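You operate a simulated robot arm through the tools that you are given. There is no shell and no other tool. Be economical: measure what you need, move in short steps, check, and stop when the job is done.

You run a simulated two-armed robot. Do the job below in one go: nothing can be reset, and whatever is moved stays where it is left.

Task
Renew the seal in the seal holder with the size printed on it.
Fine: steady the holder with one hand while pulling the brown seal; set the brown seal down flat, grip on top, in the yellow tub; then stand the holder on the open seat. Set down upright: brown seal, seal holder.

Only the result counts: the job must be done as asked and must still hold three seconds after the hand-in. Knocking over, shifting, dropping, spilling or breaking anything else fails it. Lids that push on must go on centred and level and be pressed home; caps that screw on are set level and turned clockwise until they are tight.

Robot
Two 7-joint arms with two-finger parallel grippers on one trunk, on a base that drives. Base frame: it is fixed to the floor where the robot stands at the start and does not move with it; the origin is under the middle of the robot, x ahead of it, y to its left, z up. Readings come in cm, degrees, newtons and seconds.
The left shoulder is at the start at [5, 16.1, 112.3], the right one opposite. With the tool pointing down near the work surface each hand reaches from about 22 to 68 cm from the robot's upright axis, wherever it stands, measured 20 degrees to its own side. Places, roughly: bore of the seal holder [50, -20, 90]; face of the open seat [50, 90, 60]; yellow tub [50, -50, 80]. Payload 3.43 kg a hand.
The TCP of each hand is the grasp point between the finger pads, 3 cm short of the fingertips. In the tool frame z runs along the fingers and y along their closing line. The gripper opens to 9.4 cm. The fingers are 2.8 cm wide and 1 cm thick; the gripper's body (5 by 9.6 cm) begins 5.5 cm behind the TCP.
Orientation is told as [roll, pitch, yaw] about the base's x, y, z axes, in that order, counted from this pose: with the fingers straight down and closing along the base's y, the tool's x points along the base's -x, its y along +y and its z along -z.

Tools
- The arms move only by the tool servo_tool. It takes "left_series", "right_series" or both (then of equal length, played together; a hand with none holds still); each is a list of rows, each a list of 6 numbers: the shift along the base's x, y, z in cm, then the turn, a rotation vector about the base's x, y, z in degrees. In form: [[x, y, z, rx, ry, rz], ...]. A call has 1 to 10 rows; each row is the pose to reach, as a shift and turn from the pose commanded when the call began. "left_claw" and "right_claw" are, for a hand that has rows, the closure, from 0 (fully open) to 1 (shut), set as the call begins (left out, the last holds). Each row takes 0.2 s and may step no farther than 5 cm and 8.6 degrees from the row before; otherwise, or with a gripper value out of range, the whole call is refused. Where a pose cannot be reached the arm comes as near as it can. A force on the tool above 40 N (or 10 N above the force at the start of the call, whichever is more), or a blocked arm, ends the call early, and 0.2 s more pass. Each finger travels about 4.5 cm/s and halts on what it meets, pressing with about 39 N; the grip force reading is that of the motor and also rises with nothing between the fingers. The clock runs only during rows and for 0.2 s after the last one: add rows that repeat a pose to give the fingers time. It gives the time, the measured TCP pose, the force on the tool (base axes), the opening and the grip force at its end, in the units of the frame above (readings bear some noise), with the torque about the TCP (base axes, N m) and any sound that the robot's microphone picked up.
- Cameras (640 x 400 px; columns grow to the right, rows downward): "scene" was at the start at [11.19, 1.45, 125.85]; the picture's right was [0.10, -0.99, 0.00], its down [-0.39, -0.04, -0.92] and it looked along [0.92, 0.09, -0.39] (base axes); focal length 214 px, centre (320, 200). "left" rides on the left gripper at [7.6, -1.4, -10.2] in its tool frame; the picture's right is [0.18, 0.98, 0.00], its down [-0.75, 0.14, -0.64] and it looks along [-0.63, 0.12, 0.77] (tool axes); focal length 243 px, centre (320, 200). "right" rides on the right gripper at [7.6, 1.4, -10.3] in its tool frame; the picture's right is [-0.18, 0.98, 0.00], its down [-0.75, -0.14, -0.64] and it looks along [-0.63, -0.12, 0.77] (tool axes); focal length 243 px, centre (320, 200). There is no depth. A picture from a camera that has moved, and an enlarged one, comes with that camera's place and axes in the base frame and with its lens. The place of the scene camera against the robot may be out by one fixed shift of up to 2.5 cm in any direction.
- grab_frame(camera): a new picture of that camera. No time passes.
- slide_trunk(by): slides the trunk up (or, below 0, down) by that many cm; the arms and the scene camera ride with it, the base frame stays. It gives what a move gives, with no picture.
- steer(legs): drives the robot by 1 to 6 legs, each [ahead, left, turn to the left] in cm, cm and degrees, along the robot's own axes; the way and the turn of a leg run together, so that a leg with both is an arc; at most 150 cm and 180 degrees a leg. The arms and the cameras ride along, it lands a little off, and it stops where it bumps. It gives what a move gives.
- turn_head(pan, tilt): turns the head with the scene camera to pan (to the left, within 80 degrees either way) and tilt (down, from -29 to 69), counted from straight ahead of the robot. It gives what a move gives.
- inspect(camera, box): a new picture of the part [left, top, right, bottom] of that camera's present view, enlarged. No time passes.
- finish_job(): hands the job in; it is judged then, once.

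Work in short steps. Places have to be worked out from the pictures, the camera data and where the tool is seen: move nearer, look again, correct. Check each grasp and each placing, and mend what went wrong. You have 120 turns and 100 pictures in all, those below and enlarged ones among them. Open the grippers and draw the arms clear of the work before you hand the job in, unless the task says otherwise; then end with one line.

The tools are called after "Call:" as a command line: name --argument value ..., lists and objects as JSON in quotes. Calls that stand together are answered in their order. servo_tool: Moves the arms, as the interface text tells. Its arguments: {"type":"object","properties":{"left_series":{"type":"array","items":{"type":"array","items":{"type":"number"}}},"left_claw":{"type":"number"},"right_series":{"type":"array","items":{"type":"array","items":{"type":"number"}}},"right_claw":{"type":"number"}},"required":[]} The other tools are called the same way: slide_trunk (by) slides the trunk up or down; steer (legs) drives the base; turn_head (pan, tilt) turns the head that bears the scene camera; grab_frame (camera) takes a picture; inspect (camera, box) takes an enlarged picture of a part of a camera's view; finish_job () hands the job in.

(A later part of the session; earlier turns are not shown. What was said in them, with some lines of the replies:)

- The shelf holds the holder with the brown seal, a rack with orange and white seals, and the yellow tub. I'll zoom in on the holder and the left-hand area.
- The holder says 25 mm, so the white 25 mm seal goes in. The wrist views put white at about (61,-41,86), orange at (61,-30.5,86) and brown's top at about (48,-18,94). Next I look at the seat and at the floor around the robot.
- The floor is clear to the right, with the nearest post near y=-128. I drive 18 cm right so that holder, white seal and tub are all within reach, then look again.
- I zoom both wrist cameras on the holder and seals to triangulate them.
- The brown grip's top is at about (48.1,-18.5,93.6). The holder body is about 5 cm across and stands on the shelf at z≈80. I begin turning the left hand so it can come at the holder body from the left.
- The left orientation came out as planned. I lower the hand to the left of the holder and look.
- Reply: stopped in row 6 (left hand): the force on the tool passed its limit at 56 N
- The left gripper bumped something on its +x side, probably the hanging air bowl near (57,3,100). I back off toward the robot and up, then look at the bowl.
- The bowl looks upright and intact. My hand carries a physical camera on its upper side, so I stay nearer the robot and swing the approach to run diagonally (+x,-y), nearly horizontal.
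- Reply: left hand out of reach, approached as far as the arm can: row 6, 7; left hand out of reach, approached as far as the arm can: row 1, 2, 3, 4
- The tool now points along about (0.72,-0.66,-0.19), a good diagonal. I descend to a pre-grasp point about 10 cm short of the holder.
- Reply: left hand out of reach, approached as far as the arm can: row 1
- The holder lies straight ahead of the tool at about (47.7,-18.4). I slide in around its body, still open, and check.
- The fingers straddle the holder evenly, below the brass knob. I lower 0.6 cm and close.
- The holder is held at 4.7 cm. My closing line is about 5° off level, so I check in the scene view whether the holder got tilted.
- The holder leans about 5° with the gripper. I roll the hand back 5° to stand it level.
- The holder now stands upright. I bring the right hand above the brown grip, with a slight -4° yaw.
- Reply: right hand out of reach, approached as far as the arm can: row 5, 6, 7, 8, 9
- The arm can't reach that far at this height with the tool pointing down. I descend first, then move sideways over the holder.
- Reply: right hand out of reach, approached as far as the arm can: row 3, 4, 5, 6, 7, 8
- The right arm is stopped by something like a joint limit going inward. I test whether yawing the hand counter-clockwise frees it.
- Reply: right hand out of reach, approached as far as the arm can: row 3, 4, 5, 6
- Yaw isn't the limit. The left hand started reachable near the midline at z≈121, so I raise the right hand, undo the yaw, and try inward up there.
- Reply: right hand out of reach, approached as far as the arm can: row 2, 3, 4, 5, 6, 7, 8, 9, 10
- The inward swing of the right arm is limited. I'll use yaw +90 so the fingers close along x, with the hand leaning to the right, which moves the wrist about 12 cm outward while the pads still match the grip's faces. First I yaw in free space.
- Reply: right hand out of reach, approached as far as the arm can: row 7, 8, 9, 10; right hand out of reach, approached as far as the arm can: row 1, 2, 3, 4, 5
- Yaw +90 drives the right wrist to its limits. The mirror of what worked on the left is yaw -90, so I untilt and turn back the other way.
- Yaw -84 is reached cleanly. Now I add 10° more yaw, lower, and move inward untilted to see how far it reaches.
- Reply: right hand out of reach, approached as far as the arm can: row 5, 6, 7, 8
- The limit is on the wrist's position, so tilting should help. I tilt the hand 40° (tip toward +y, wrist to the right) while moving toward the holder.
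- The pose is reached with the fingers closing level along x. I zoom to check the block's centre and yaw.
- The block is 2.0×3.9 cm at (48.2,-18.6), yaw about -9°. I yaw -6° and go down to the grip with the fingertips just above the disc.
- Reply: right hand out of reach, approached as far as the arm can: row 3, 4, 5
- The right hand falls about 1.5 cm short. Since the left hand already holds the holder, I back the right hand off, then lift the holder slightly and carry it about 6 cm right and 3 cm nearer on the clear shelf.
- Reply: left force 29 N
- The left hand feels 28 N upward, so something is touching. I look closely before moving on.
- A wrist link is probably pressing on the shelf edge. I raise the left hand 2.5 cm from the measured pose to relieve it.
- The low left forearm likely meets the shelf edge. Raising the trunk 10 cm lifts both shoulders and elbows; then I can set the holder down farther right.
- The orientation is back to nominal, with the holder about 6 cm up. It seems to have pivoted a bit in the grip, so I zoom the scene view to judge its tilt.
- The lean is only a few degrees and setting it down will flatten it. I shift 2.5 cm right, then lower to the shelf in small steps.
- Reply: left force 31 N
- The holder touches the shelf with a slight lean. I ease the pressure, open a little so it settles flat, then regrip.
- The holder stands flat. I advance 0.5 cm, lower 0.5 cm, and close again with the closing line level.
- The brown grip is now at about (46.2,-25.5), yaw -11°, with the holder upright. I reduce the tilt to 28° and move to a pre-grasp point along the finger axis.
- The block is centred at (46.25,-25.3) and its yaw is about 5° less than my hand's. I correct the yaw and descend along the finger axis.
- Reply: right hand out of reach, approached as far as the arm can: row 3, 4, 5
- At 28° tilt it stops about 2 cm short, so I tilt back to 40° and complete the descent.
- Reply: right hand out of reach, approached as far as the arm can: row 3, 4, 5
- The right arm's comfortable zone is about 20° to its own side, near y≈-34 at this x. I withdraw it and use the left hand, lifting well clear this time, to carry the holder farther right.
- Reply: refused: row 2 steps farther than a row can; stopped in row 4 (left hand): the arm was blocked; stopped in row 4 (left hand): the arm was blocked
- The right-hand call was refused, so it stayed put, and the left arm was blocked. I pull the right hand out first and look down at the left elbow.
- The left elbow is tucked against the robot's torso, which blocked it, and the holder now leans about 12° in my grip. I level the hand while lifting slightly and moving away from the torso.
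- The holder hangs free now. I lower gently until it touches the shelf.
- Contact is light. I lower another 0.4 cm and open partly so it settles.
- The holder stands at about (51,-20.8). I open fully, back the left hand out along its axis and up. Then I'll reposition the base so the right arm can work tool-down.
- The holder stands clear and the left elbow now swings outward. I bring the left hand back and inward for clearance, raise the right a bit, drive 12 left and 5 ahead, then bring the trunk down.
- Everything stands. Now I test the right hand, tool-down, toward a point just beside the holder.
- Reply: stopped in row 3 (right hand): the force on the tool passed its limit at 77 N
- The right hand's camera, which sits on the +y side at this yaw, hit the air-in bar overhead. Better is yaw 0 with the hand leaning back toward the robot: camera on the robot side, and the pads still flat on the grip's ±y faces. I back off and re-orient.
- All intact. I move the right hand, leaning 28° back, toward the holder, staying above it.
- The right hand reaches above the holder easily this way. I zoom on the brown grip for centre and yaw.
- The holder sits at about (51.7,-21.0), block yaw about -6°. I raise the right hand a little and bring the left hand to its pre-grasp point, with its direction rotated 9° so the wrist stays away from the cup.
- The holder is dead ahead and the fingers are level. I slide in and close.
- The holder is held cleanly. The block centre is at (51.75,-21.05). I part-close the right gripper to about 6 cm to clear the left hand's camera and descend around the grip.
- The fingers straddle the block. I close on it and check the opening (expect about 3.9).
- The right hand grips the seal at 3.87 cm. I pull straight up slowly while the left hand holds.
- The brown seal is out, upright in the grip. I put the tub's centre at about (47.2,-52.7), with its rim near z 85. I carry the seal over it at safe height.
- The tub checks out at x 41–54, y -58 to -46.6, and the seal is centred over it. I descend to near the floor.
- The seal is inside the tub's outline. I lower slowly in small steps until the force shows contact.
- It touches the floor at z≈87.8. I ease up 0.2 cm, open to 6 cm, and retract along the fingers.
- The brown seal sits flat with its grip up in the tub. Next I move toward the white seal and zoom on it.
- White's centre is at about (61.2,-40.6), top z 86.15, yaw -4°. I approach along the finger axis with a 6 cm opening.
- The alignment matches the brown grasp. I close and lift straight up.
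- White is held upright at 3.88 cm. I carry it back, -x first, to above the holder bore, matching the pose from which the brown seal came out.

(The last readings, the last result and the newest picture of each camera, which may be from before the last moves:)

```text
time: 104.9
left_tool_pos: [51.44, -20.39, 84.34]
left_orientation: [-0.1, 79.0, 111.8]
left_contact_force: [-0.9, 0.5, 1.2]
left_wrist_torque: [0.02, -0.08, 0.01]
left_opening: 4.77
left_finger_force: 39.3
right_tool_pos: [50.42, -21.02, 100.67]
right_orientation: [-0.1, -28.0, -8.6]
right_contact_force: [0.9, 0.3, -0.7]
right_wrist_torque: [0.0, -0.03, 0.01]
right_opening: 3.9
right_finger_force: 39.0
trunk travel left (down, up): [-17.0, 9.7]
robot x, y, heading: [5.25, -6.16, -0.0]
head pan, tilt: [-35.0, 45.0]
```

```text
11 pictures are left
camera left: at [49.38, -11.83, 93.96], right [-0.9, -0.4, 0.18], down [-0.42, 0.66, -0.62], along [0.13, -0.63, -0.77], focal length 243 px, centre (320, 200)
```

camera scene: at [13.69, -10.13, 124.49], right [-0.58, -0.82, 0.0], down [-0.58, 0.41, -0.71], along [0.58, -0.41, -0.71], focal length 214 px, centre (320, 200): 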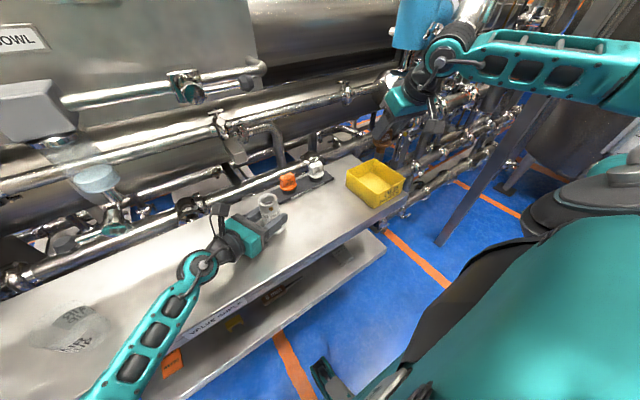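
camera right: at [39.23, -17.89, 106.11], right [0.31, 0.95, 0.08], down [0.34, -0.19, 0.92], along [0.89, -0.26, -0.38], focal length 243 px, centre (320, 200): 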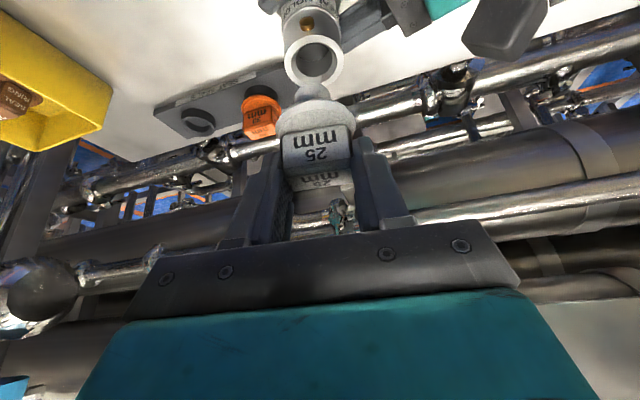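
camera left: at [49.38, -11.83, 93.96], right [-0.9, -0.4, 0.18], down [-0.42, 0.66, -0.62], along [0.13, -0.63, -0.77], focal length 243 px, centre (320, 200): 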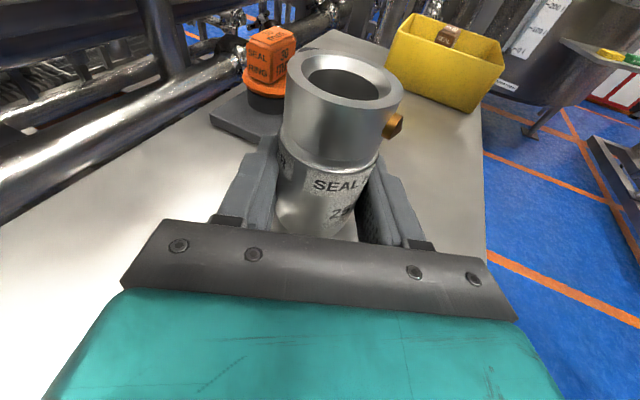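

The bore is open and chamfered. I descend slowly to TCP z≈95, the seated height seen with the brown seal, watching the force.

Call:
servo_tool --right_series '[[0.05, 0.05, -1.5, 0, 0, 0], [0.05, 0.05, -2.5, 0, 0, 0], [0.05, 0.05, -3.2, 0, 0, 0], [0.05, 0.05, -3.8, 0, 0, 0], [0.05, 0.05, -4.4, 0, 0, 0], [0.05, 0.05, -5, 0, 0, 0], [0.05, 0.05, -5.4, 0, 0, 0], [0.05, 0.05, -5.4, 0, 0, 0]]'

```text
time: 106.7
left_tool_pos: [51.41, -20.43, 84.36]
left_orientation: [-0.2, 79.0, 111.8]
left_contact_force: [-8.6, 2.5, 2.0]
left_wrist_torque: [-0.05, -0.53, -0.06]
left_opening: 4.77
left_finger_force: 39.6
right_tool_pos: [50.69, -20.93, 95.4]
right_orientation: [-0.1, -28.2, -8.7]
right_contact_force: [11.7, -1.6, 5.7]
right_wrist_torque: [-0.08, -0.73, 0.01]
right_opening: 3.88
right_finger_force: 39.6
trunk travel left (down, up): [-17.0, 9.7]
robot x, y, heading: [5.08, -5.84, -0.4]
head pan, tilt: [-35.0, 45.0]
```

It entered the bore, with some sideways force in +x. I shift 0.3 cm in +x and press further down.

Call:
servo_tool --right_series '[[0.3, 0, 0, 0, 0, 0], [0.3, 0, -0.3, 0, 0, 0], [0.3, 0, -0.6, 0, 0, 0], [0.3, 0, -0.9, 0, 0, 0], [0.3, 0, -0.9, 0, 0, 0]]'

Call:
inspect --camera "left" --box '[240, 0, 440, 125]'

```text
time: 107.9
left_tool_pos: [51.36, -20.31, 84.48]
left_orientation: [-0.6, 79.0, 111.6]
left_contact_force: [12.0, -11.6, -6.8]
left_wrist_torque: [-0.29, 0.1, 0.11]
left_opening: 4.76
left_finger_force: 39.2
right_tool_pos: [50.84, -20.76, 94.61]
right_orientation: [0.3, -28.3, -8.5]
right_contact_force: [-11.1, 2.9, 32.8]
right_wrist_torque: [0.11, 0.62, 0.0]
right_opening: 3.87
right_finger_force: 39.0
trunk travel left (down, up): [-17.0, 9.7]
robot x, y, heading: [5.33, -6.15, -0.1]
head pan, tilt: [-35.0, 45.0]
```

```text
3.20 times, centred on (340, 62) of left
camera zoom: at [49.37, -11.81, 93.97], right [-0.9, -0.4, 0.18], down [-0.42, 0.66, -0.62], along [0.13, -0.63, -0.77], focal length 776 px, centre (256, 640)
```

zoom: 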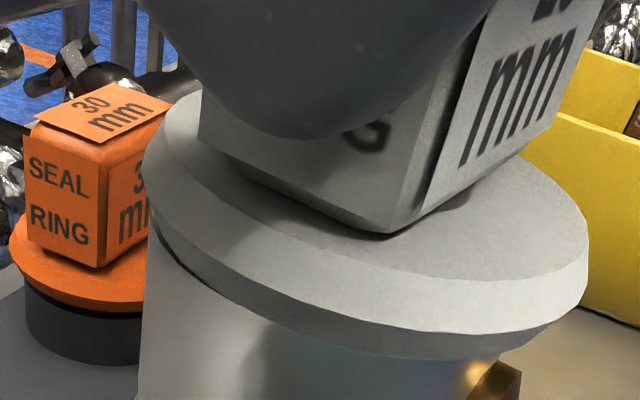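

The disc sits flush on the rim with 33 N of resistance, so the seal is seated. I release it and retract the right hand up and back.

Call:
servo_tool --right_series '[[0, 0, 0, 0, 0, 0], [0, 0, 0, 0, 0, 0], [0, 0, 0, 0, 0, 0], [0, 0, 1, 0, 0, 0], [-0.3, 0, 3, 0, 0, 0], [-1, 0, 5.5, 0, 0, 0], [-3, -3, 8, 0, 0, 0], [-6, -6, 9, 0, 0, 0], [-9, -9.5, 10, 0, 0, 0], [-9, -9.5, 10, 0, 0, 0]]' --right_claw 0.36

Call:
turn_head --pan -20 --tilt 45

Call:
grab_frame --camera "scene"

```text
time: 110.1
left_tool_pos: [51.51, -20.41, 84.41]
left_orientation: [0.0, 79.0, 111.9]
left_contact_force: [-0.6, -0.3, -0.4]
left_wrist_torque: [0.12, 0.01, -0.01]
left_opening: 4.75
left_finger_force: 39.1
right_tool_pos: [42.0, -30.3, 104.36]
right_orientation: [-0.1, -28.0, -8.5]
right_contact_force: [-0.6, 0.7, 0.1]
right_wrist_torque: [-0.01, -0.01, -0.03]
right_opening: 6.01
right_finger_force: 0.1
trunk travel left (down, up): [-17.0, 9.7]
robot x, y, heading: [4.81, -5.81, -0.3]
head pan, tilt: [-35.0, 45.0]
```

```text
time: 110.8
left_tool_pos: [51.44, -20.47, 84.54]
left_orientation: [-0.1, 79.0, 111.9]
left_contact_force: [-1.7, 0.2, 0.2]
left_wrist_torque: [0.05, -0.02, 0.02]
left_opening: 4.77
left_finger_force: 39.0
right_tool_pos: [41.8, -30.38, 104.32]
right_orientation: [-0.1, -28.0, -8.5]
right_contact_force: [0.0, 0.1, 0.7]
right_wrist_torque: [0.0, -0.03, 0.0]
right_opening: 6.02
right_finger_force: 0.1
trunk travel left (down, up): [-17.0, 9.7]
robot x, y, heading: [5.32, -5.95, -0.5]
head pan, tilt: [-20.0, 45.0]
```

```text
9 pictures are left
camera scene: at [14.67, -8.27, 124.49], right [-0.35, -0.94, 0.0], down [-0.66, 0.24, -0.71], along [0.66, -0.24, -0.71], focal length 214 px, centre (320, 200)
```

scene: 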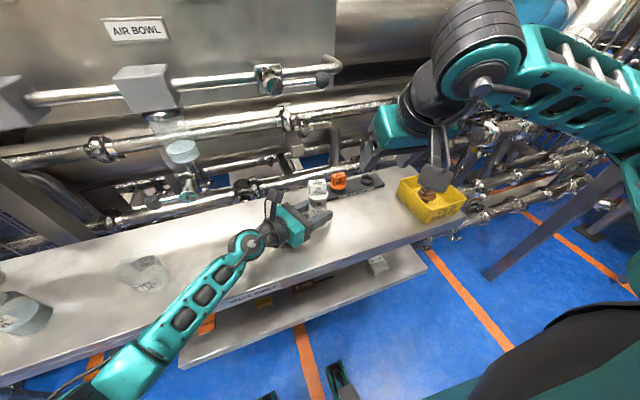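

The white seal is seated in the held holder. I lift with the trunk (no joint motion), then back the robot away from the shelf.

Call:
slide_trunk --by 9

Call:
steer --legs '[[-18, 0, 0]]'

Call:
turn_head --pan 50 --tilt 35

Call:
grab_frame --camera "scene"

```text
time: 112.1
left_tool_pos: [51.48, -20.4, 93.43]
left_orientation: [-0.1, 79.0, 112.0]
left_contact_force: [-0.2, -0.4, -2.3]
left_wrist_torque: [0.02, -0.03, -0.03]
left_opening: 4.73
left_finger_force: 39.3
right_tool_pos: [41.98, -30.38, 113.23]
right_orientation: [-0.1, -28.0, -8.4]
right_contact_force: [0.1, -0.3, -0.4]
right_wrist_torque: [-0.02, -0.02, 0.0]
right_opening: 6.03
right_finger_force: 0.0
trunk travel left (down, up): [-26.0, 0.7]
robot x, y, heading: [5.22, -5.64, -0.3]
head pan, tilt: [-20.0, 45.0]
```

```text
time: 113.6
left_tool_pos: [33.7, -20.33, 93.42]
left_orientation: [-0.3, 79.0, 111.8]
left_contact_force: [0.4, -0.1, -3.1]
left_wrist_torque: [0.01, -0.01, -0.03]
left_opening: 4.76
left_finger_force: 39.2
right_tool_pos: [24.05, -30.3, 113.27]
right_orientation: [0.0, -28.0, -8.6]
right_contact_force: [-0.8, -0.5, 0.1]
right_wrist_torque: [-0.01, 0.01, 0.02]
right_opening: 6.04
right_finger_force: 0.0
trunk travel left (down, up): [-26.0, 0.7]
robot x, y, heading: [-12.92, -5.83, -0.4]
head pan, tilt: [-20.0, 45.0]
```

```text
time: 115.0
left_tool_pos: [33.68, -20.35, 93.39]
left_orientation: [-0.1, 79.0, 112.0]
left_contact_force: [-0.3, 0.3, -2.1]
left_wrist_torque: [-0.01, 0.01, 0.0]
left_opening: 4.77
left_finger_force: 39.0
right_tool_pos: [24.08, -30.3, 113.29]
right_orientation: [0.0, -28.1, -8.5]
right_contact_force: [0.3, 0.4, 0.5]
right_wrist_torque: [0.0, 0.01, -0.01]
right_opening: 6.01
right_finger_force: 0.1
trunk travel left (down, up): [-26.0, 0.7]
robot x, y, heading: [-12.61, -5.93, -0.2]
head pan, tilt: [50.0, 35.0]
```

```text
8 pictures are left
camera scene: at [-4.98, 1.32, 134.96], right [0.76, -0.65, 0.0], down [-0.37, -0.44, -0.82], along [0.53, 0.63, -0.57], focal length 214 px, centre (320, 200)
```

scene: 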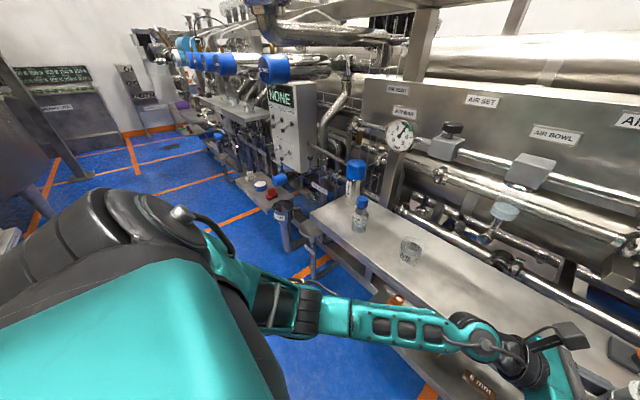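

The seat appears at about (43–50,89) at z 60, with a table and brush beyond it at y≈114. I drive left 75 cm along the clear floor, turn 35° left so the hand points more forward, and look.

Call:
steer --legs '[[0, 75, 0], [0, 0, 35]]'

Call:
turn_head --pan -2 --tilt 50

Call:
grab_frame --camera "scene"

```text
time: 123.7
left_tool_pos: [33.1, 85.03, 93.28]
left_orientation: [-0.1, 78.9, 147.8]
left_contact_force: [-0.3, -0.6, -1.8]
left_wrist_torque: [0.01, 0.0, 0.01]
left_opening: 4.78
left_finger_force: 38.8
right_tool_pos: [31.32, 71.39, 113.14]
right_orientation: [-0.1, -27.9, 27.2]
right_contact_force: [0.3, 0.7, 0.2]
right_wrist_torque: [0.07, -0.01, 0.01]
right_opening: 6.03
right_finger_force: 0.2
trunk travel left (down, up): [-26.0, 0.7]
robot x, y, heading: [-12.6, 69.55, 35.5]
head pan, tilt: [50.0, 35.0]
```

```text
time: 124.9
left_tool_pos: [33.14, 85.04, 93.36]
left_orientation: [-0.1, 79.0, 147.8]
left_contact_force: [0.6, 0.0, -3.3]
left_wrist_torque: [0.01, 0.0, -0.03]
left_opening: 4.76
left_finger_force: 38.8
right_tool_pos: [31.18, 71.33, 113.21]
right_orientation: [-0.1, -28.1, 27.2]
right_contact_force: [-0.9, 0.5, -0.7]
right_wrist_torque: [-0.02, -0.04, 0.03]
right_opening: 6.06
right_finger_force: 0.0
trunk travel left (down, up): [-26.0, 0.7]
robot x, y, heading: [-12.96, 69.6, 35.5]
head pan, tilt: [-2.0, 50.0]
```

```text
7 pictures are left
camera scene: at [-5.24, 76.81, 132.79], right [0.55, -0.83, 0.0], down [-0.64, -0.42, -0.64], along [0.54, 0.36, -0.77], focal length 214 px, centre (320, 200)
```

scene: 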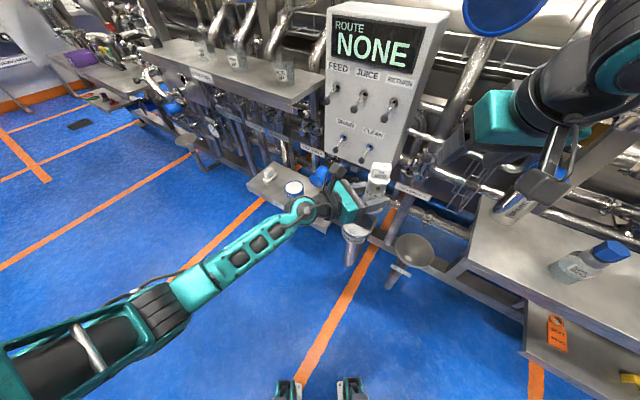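

The route panel stands behind the seat, and the holder is held above and in front. I pull the right hand back a bit for clearance and zoom on the seat.

Call:
servo_tool --right_series '[[-3, -2.5, 0, 0, 0, 0], [-6, -5, 0, 0, 0, 0], [-8, -7, 0, 0, 0, 0], [-8, -7, 0, 0, 0, 0]]'

Call:
inspect --camera "scene" --box '[290, 150, 450, 290]'

```text
time: 125.9
left_tool_pos: [33.14, 84.99, 93.4]
left_orientation: [0.0, 79.0, 147.7]
left_contact_force: [0.6, 0.6, -2.3]
left_wrist_torque: [0.0, 0.03, 0.01]
left_opening: 4.79
left_finger_force: 38.8
right_tool_pos: [29.49, 68.76, 116.09]
right_orientation: [-0.1, -27.9, 27.1]
right_contact_force: [1.2, -0.4, -0.3]
right_wrist_torque: [0.01, -0.01, 0.01]
right_opening: 6.02
right_finger_force: 0.1
right hand out of reach, approached as far as the arm can: row 1, 2, 3, 4
trunk travel left (down, up): [-26.0, 0.7]
robot x, y, heading: [-12.96, 69.76, 35.6]
head pan, tilt: [-2.0, 50.0]
```

```text
2.86 times, centred on (370, 220) of scene
camera zoom: at [-5.24, 76.79, 132.79], right [0.55, -0.83, 0.0], down [-0.64, -0.42, -0.64], along [0.54, 0.35, -0.77], focal length 613 px, centre (177, 143)
```

zoom: 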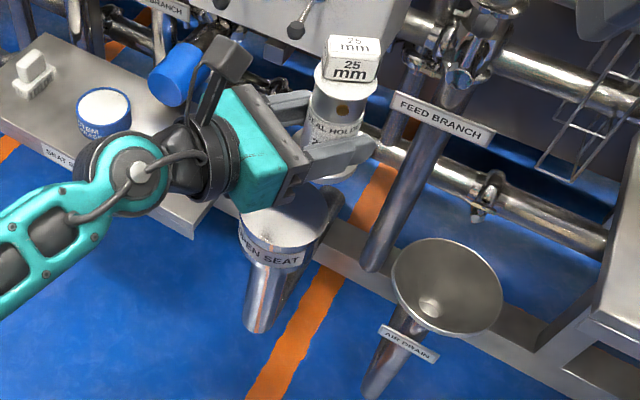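

The seat face is a flat disc about 13 cm wide, centred at about (45.7,90) at z≈60. I lower the trunk first, in front of the seat, so the holder base ends about 3 cm above seat level; then I'll drive in.

Call:
slide_trunk --by -15

Call:
slide_trunk --by -9

Call:
grab_frame --camera "scene"

```text
time: 127.7
left_tool_pos: [33.11, 84.93, 78.33]
left_orientation: [0.0, 79.1, 147.6]
left_contact_force: [0.1, -0.9, -1.7]
left_wrist_torque: [0.0, 0.05, -0.04]
left_opening: 4.77
left_finger_force: 38.9
right_tool_pos: [29.46, 68.91, 101.04]
right_orientation: [-0.1, -27.9, 27.1]
right_contact_force: [0.8, 0.4, -0.6]
right_wrist_torque: [-0.02, 0.03, 0.0]
right_opening: 6.02
right_finger_force: 0.1
trunk travel left (down, up): [-11.0, 15.7]
robot x, y, heading: [-12.98, 69.96, 35.5]
head pan, tilt: [-2.0, 50.0]
```

```text
time: 128.9
left_tool_pos: [33.13, 85.11, 69.26]
left_orientation: [-0.1, 79.0, 147.8]
left_contact_force: [-0.7, -0.9, -1.7]
left_wrist_torque: [0.01, 0.02, 0.05]
left_opening: 4.76
left_finger_force: 38.8
right_tool_pos: [29.49, 68.72, 92.02]
right_orientation: [-0.1, -27.9, 27.1]
right_contact_force: [-0.8, -0.5, -0.6]
right_wrist_torque: [-0.01, 0.01, -0.02]
right_opening: 6.03
right_finger_force: 0.1
trunk travel left (down, up): [-2.0, 24.7]
robot x, y, heading: [-13.0, 69.88, 35.4]
head pan, tilt: [-2.0, 50.0]
```

```text
5 pictures are left
camera scene: at [-5.25, 76.8, 108.8], right [0.55, -0.83, 0.0], down [-0.64, -0.42, -0.64], along [0.54, 0.35, -0.77], focal length 214 px, centre (320, 200)
```

scene: 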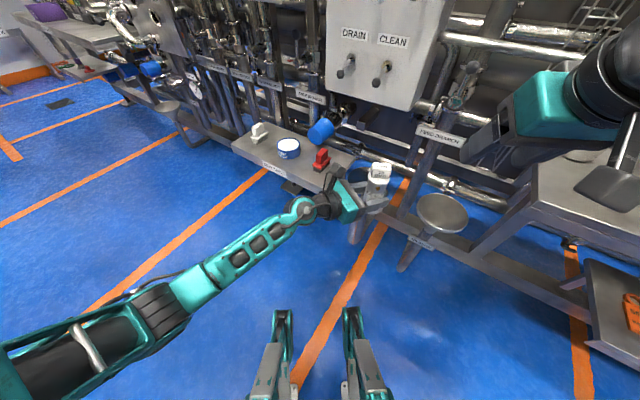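

There is a 5 cm gap above seat level, and the brush and table are well off the hand. I drive in to put the holder over the seat, then check with the left camera.

Call:
steer --legs '[[13, -2.8, 0]]'

Call:
grab_frame --camera "left"

```text
time: 130.2
left_tool_pos: [45.56, 90.51, 69.4]
left_orientation: [0.0, 78.9, 147.8]
left_contact_force: [-0.6, 0.3, -3.5]
left_wrist_torque: [0.0, -0.02, 0.02]
left_opening: 4.73
left_finger_force: 39.2
right_tool_pos: [41.86, 74.22, 92.03]
right_orientation: [-0.2, -28.0, 27.2]
right_contact_force: [-0.7, 0.2, 0.7]
right_wrist_torque: [-0.01, -0.02, -0.01]
right_opening: 6.02
right_finger_force: 0.1
trunk travel left (down, up): [-2.0, 24.7]
robot x, y, heading: [-0.14, 75.43, 35.6]
head pan, tilt: [-2.0, 50.0]
```

```text
4 pictures are left
camera left: at [38.93, 96.33, 78.91], right [-0.49, -0.85, 0.18], down [-0.73, 0.29, -0.62], along [0.47, -0.44, -0.77], focal length 243 px, centre (320, 200)
```

left: 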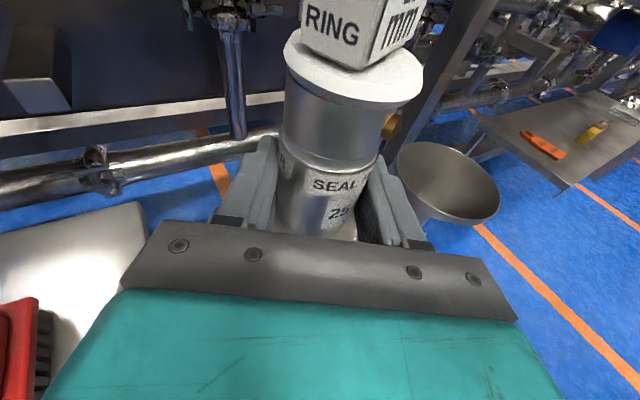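

The seat is hidden beneath the hand in this view. I use a scene zoom to compare holder base and seat.

Call:
inspect --camera "scene" --box '[310, 150, 430, 260]'

```text
3.64 times, centred on (370, 205) of scene
camera zoom: at [7.17, 82.26, 108.79], right [0.55, -0.83, 0.0], down [-0.64, -0.42, -0.64], along [0.54, 0.35, -0.77], focal length 780 px, centre (138, 182)
```

zoom: 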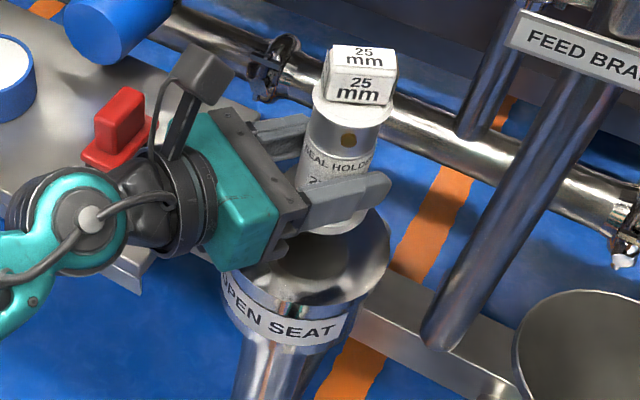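

The seat centre is at about (44.9,90.2); the holder is about 0.8 cm off. I shift (-0.7,+0.5) and lower carefully.

Call:
servo_tool --left_series '[[-0.4, 0.3, 0, 0, 0, 0], [-0.7, 0.5, 0, 0, 0, 0], [-0.7, 0.5, -1, 0, 0, 0], [-0.7, 0.5, -2, 0, 0, 0], [-0.7, 0.5, -3, 0, 0, 0], [-0.7, 0.5, -3.6, 0, 0, 0], [-0.7, 0.5, -3.6, 0, 0, 0]]'

Call:
servo_tool --left_series '[[0, 0, -0.3, 0, 0, 0], [0, 0, -0.6, 0, 0, 0], [0, 0, -0.6, 0, 0, 0]]'

```text
time: 131.8
left_tool_pos: [44.78, 91.07, 66.4]
left_orientation: [-1.4, 79.6, 146.4]
left_contact_force: [-0.9, 2.3, 26.2]
left_wrist_torque: [0.38, 0.58, 0.01]
left_opening: 4.75
left_finger_force: 39.1
right_tool_pos: [41.65, 74.17, 92.13]
right_orientation: [-0.1, -27.9, 27.2]
right_contact_force: [-0.2, -0.4, 0.6]
right_wrist_torque: [-0.03, 0.01, 0.02]
right_opening: 6.01
right_finger_force: 0.0
trunk travel left (down, up): [-2.0, 24.7]
robot x, y, heading: [-0.42, 74.86, 35.7]
head pan, tilt: [-2.0, 50.0]
```

```text
time: 132.6
left_tool_pos: [44.85, 90.98, 65.85]
left_orientation: [-2.2, 79.7, 145.7]
left_contact_force: [4.7, 3.9, 30.3]
left_wrist_torque: [-0.09, -0.11, 0.02]
left_opening: 4.8
left_finger_force: 39.2
right_tool_pos: [41.83, 74.2, 92.06]
right_orientation: [-0.2, -28.0, 27.2]
right_contact_force: [0.2, -0.3, -0.3]
right_wrist_torque: [0.02, 0.01, 0.03]
right_opening: 6.04
right_finger_force: 0.1
trunk travel left (down, up): [-2.0, 24.7]
robot x, y, heading: [-0.11, 75.45, 35.3]
head pan, tilt: [-2.0, 50.0]
```

Contact came at TCP z≈66.4, so the seat face is nearer z 62, which puts its centre at about (43.2,89.6). I lift 1.5 cm, shift (-1.6,-0.5), and look once more.

Call:
servo_tool --left_series '[[0, 0, 1, 0, 0, 0], [0, 0, 2, 0, 0, 0], [-0.8, -0.3, 2, 0, 0, 0], [-1.6, -0.6, 2, 0, 0, 0], [-1.6, -0.6, 2, 0, 0, 0]]'

Call:
inspect --camera "scene" --box '[320, 160, 400, 250]'

```text
time: 133.8
left_tool_pos: [43.18, 90.22, 67.06]
left_orientation: [0.1, 78.9, 147.9]
left_contact_force: [0.4, 0.6, -3.8]
left_wrist_torque: [0.02, 0.03, 0.01]
left_opening: 4.78
left_finger_force: 39.2
right_tool_pos: [41.85, 74.34, 91.98]
right_orientation: [-0.1, -27.9, 27.2]
right_contact_force: [-0.1, 0.6, 0.6]
right_wrist_torque: [0.01, 0.03, -0.03]
right_opening: 6.03
right_finger_force: 0.0
trunk travel left (down, up): [-2.0, 24.7]
robot x, y, heading: [-0.26, 75.08, 35.5]
head pan, tilt: [-2.0, 50.0]
```

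```text
4.44 times, centred on (360, 205) of scene
camera zoom: at [7.16, 82.26, 108.79], right [0.55, -0.83, 0.0], down [-0.64, -0.42, -0.64], along [0.54, 0.35, -0.77], focal length 953 px, centre (142, 178)
```

zoom: 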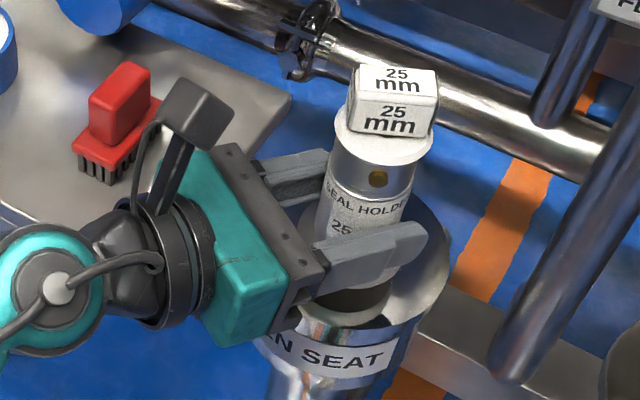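

The holder is now within about 0.7 cm of the seat's centre. I nudge -0.5 in x and lower to contact in small steps.

Call:
servo_tool --left_series '[[-0.5, 0, 0, 0, 0, 0], [-0.5, 0, -0.3, 0, 0, 0], [-0.5, 0, -0.6, 0, 0, 0], [-0.5, 0, -0.8, 0, 0, 0], [-0.5, 0, -0.8, 0, 0, 0]]'

```text
time: 135.0
left_tool_pos: [42.72, 90.34, 66.26]
left_orientation: [0.0, 79.0, 147.9]
left_contact_force: [-0.5, 0.9, -3.0]
left_wrist_torque: [0.01, 0.04, 0.06]
left_opening: 4.74
left_finger_force: 38.9
right_tool_pos: [41.81, 74.34, 92.1]
right_orientation: [-0.1, -27.9, 27.2]
right_contact_force: [-0.4, -0.4, 0.0]
right_wrist_torque: [0.0, -0.03, 0.01]
right_opening: 6.04
right_finger_force: 0.1
trunk travel left (down, up): [-2.0, 24.7]
robot x, y, heading: [-0.28, 75.34, 35.5]
head pan, tilt: [-2.0, 50.0]
```

No contact yet here, lower than the earlier touch, so I was probably on the seat's rim edge before. I continue down in small steps.

Call:
servo_tool --left_series '[[0, 0, -0.3, 0, 0, 0], [0, 0, -0.6, 0, 0, 0], [0, 0, -0.6, 0, 0, 0]]'

Call:
servo_tool --left_series '[[0, 0, -0.3, 0, 0, 0], [0, 0, -0.5, 0, 0, 0], [0, 0, -0.5, 0, 0, 0]]'

```text
time: 135.8
left_tool_pos: [42.75, 90.33, 65.81]
left_orientation: [-0.3, 79.2, 147.5]
left_contact_force: [-0.5, -0.4, 3.0]
left_wrist_torque: [0.09, -0.08, 0.02]
left_opening: 4.76
left_finger_force: 39.1
right_tool_pos: [41.87, 74.29, 91.95]
right_orientation: [-0.1, -27.9, 27.3]
right_contact_force: [0.5, 0.2, 0.0]
right_wrist_torque: [0.0, -0.02, -0.02]
right_opening: 6.02
right_finger_force: 0.0
trunk travel left (down, up): [-2.0, 24.7]
robot x, y, heading: [-0.62, 75.35, 35.4]
head pan, tilt: [-2.0, 50.0]
```

```text
time: 136.6
left_tool_pos: [42.73, 90.19, 65.75]
left_orientation: [-1.3, 79.6, 146.8]
left_contact_force: [-4.7, 1.4, 26.3]
left_wrist_torque: [0.29, 0.36, -0.01]
left_opening: 4.72
left_finger_force: 39.0
right_tool_pos: [41.68, 74.31, 92.14]
right_orientation: [-0.2, -27.9, 27.2]
right_contact_force: [-0.3, 0.7, 0.8]
right_wrist_torque: [0.01, 0.02, -0.01]
right_opening: 6.03
right_finger_force: 0.0
trunk travel left (down, up): [-2.0, 24.7]
robot x, y, heading: [-0.48, 74.93, 35.5]
head pan, tilt: [-2.0, 50.0]
```

Solid contact at z≈65.75. I ease the load and open the left gripper partly, then check uprightness.

Call:
servo_tool --left_series '[[0, 0, 0.3, 0, 0, 0], [0, 0, 0.3, 0, 0, 0]]'

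Call:
servo_tool --left_series '[[0, 0, 0, 0, 0, 0], [0, 0, 0, 0, 0, 0], [0, 0, 0, 0, 0, 0], [0, 0, 0, 0, 0, 0]]' --left_claw 0.3

Call:
grab_frame --camera "left"

```text
time: 137.2
left_tool_pos: [42.88, 90.22, 65.82]
left_orientation: [-0.7, 79.2, 147.1]
left_contact_force: [6.7, 0.2, 19.6]
left_wrist_torque: [-0.3, -0.86, 0.12]
left_opening: 4.75
left_finger_force: 39.3
right_tool_pos: [41.85, 74.16, 92.04]
right_orientation: [-0.2, -28.0, 27.2]
right_contact_force: [0.0, 0.3, 0.1]
right_wrist_torque: [-0.01, -0.01, 0.01]
right_opening: 6.01
right_finger_force: 0.0
trunk travel left (down, up): [-2.0, 24.7]
robot x, y, heading: [-0.49, 75.12, 35.6]
head pan, tilt: [-2.0, 50.0]
```

```text
time: 138.2
left_tool_pos: [42.75, 90.33, 65.44]
left_orientation: [0.1, 78.9, 147.8]
left_contact_force: [0.8, -0.3, -0.1]
left_wrist_torque: [-0.01, -0.01, 0.01]
left_opening: 6.6
left_finger_force: 0.1
right_tool_pos: [41.84, 74.28, 92.04]
right_orientation: [-0.1, -27.9, 27.2]
right_contact_force: [-0.2, -0.4, 0.1]
right_wrist_torque: [0.01, -0.01, 0.03]
right_opening: 6.01
right_finger_force: 0.1
trunk travel left (down, up): [-2.0, 24.7]
robot x, y, heading: [-0.49, 75.1, 35.3]
head pan, tilt: [-2.0, 50.0]
```

```text
1 pictures are left
camera left: at [36.09, 96.19, 75.03], right [-0.49, -0.85, 0.18], down [-0.73, 0.29, -0.62], along [0.47, -0.44, -0.77], focal length 243 px, centre (320, 200)
```

left: 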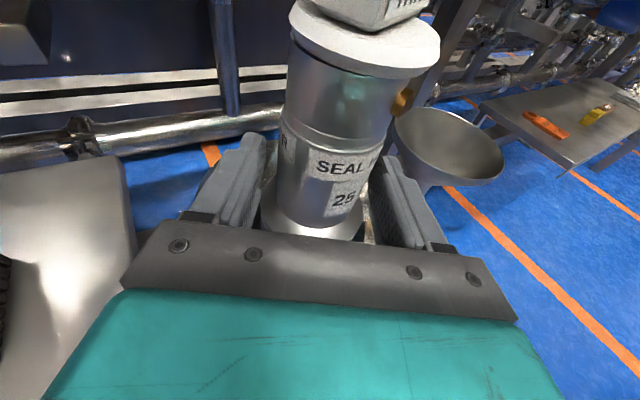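

The holder stands upright and free. I open fully and back the left hand straight out along its axis.

Call:
servo_tool --left_series '[[0, 0, 0, 0, 0, 0], [0, 0, 0, 0, 0, 0], [0, 0, 0, 0, 0, 0], [-1, 0.63, 0, 0, 0, 0], [-2.5, 1.6, 0.1, 0, 0, 0], [-4.2, 2.7, 0.3, 0, 0, 0], [-6, 3.8, 0.6, 0, 0, 0], [-8, 5.1, 1, 0, 0, 0], [-10, 6.3, 1.5, 0, 0, 0], [-10, 6.3, 1.5, 0, 0, 0]]' --left_claw 0

```text
time: 140.4
left_tool_pos: [32.7, 96.68, 67.02]
left_orientation: [-0.1, 79.0, 147.7]
left_contact_force: [0.3, 0.6, 0.8]
left_wrist_torque: [-0.03, -0.01, 0.02]
left_opening: 9.42
left_finger_force: 0.0
right_tool_pos: [41.9, 74.33, 92.04]
right_orientation: [-0.1, -28.0, 27.2]
right_contact_force: [0.8, 0.0, 0.2]
right_wrist_torque: [-0.03, -0.02, -0.01]
right_opening: 6.01
right_finger_force: 0.0
trunk travel left (down, up): [-2.0, 24.7]
robot x, y, heading: [-0.5, 75.34, 35.6]
head pan, tilt: [-2.0, 50.0]
```

The hand is clear with no contact. I drive back 20 cm, open the right gripper, and take the last picture to verify.

Call:
steer --legs '[[-20, 0, 0]]'

Call:
servo_tool --right_series '[[0, 0, 0, 0, 0, 0], [0, 0, 0, 0, 0, 0], [0, 0, 0, 0, 0, 0]]' --right_claw 0

Call:
inspect --camera "scene" --box '[280, 60, 440, 200]'

```text
time: 142.0
left_tool_pos: [16.49, 85.04, 67.14]
left_orientation: [-0.2, 79.1, 147.7]
left_contact_force: [0.5, 0.1, -0.9]
left_wrist_torque: [0.0, -0.01, 0.03]
left_opening: 9.38
left_finger_force: 0.0
right_tool_pos: [25.65, 62.65, 92.03]
right_orientation: [-0.1, -27.9, 27.1]
right_contact_force: [-0.6, 0.5, 0.9]
right_wrist_torque: [0.0, 0.05, -0.02]
right_opening: 6.04
right_finger_force: 0.0
trunk travel left (down, up): [-2.0, 24.7]
robot x, y, heading: [-16.97, 63.78, 35.6]
head pan, tilt: [-2.0, 50.0]
```

```text
time: 142.8
left_tool_pos: [16.51, 85.05, 67.07]
left_orientation: [-0.1, 79.0, 147.6]
left_contact_force: [-0.2, -0.7, -0.3]
left_wrist_torque: [-0.05, 0.0, 0.0]
left_opening: 9.39
left_finger_force: 0.1
right_tool_pos: [25.55, 62.7, 92.06]
right_orientation: [-0.1, -27.9, 27.0]
right_contact_force: [-0.3, 0.1, 0.0]
right_wrist_torque: [-0.02, -0.04, 0.01]
right_opening: 9.38
right_finger_force: 0.0
trunk travel left (down, up): [-2.0, 24.7]
robot x, y, heading: [-16.92, 63.8, 35.6]
head pan, tilt: [-2.0, 50.0]
```

```text
2.86 times, centred on (360, 130) of scene
camera zoom: at [-9.06, 70.69, 108.79], right [0.55, -0.83, 0.0], down [-0.64, -0.42, -0.64], along [0.54, 0.35, -0.77], focal length 613 px, centre (206, 400)
```

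zoom: 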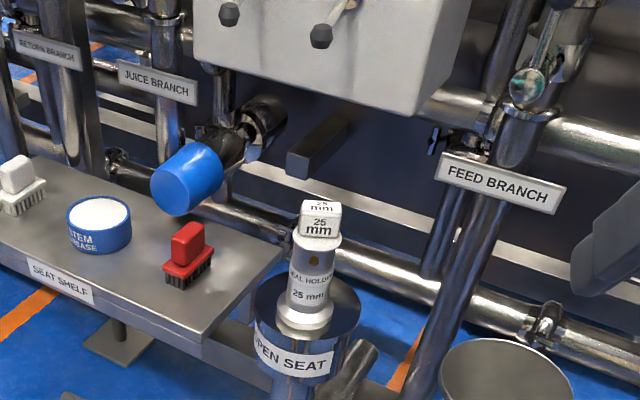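

The holder with the white 25 mm seal stands upright and centred on the open seat. Both hands are clear and open, so I hand the job in.

Call:
finish_job

```text
The job is handed in.
```

The job is handed in: the brown 20 mm seal lies flat, grip up, in the yellow tub, and the holder with the white 25 mm seal stands upright on the open seat. On the way each hand struck the fixed pipework once – the left near the air bowl (56 N), the right near the air-in bar (77 N) – and later pictures showed nothing displaced there.
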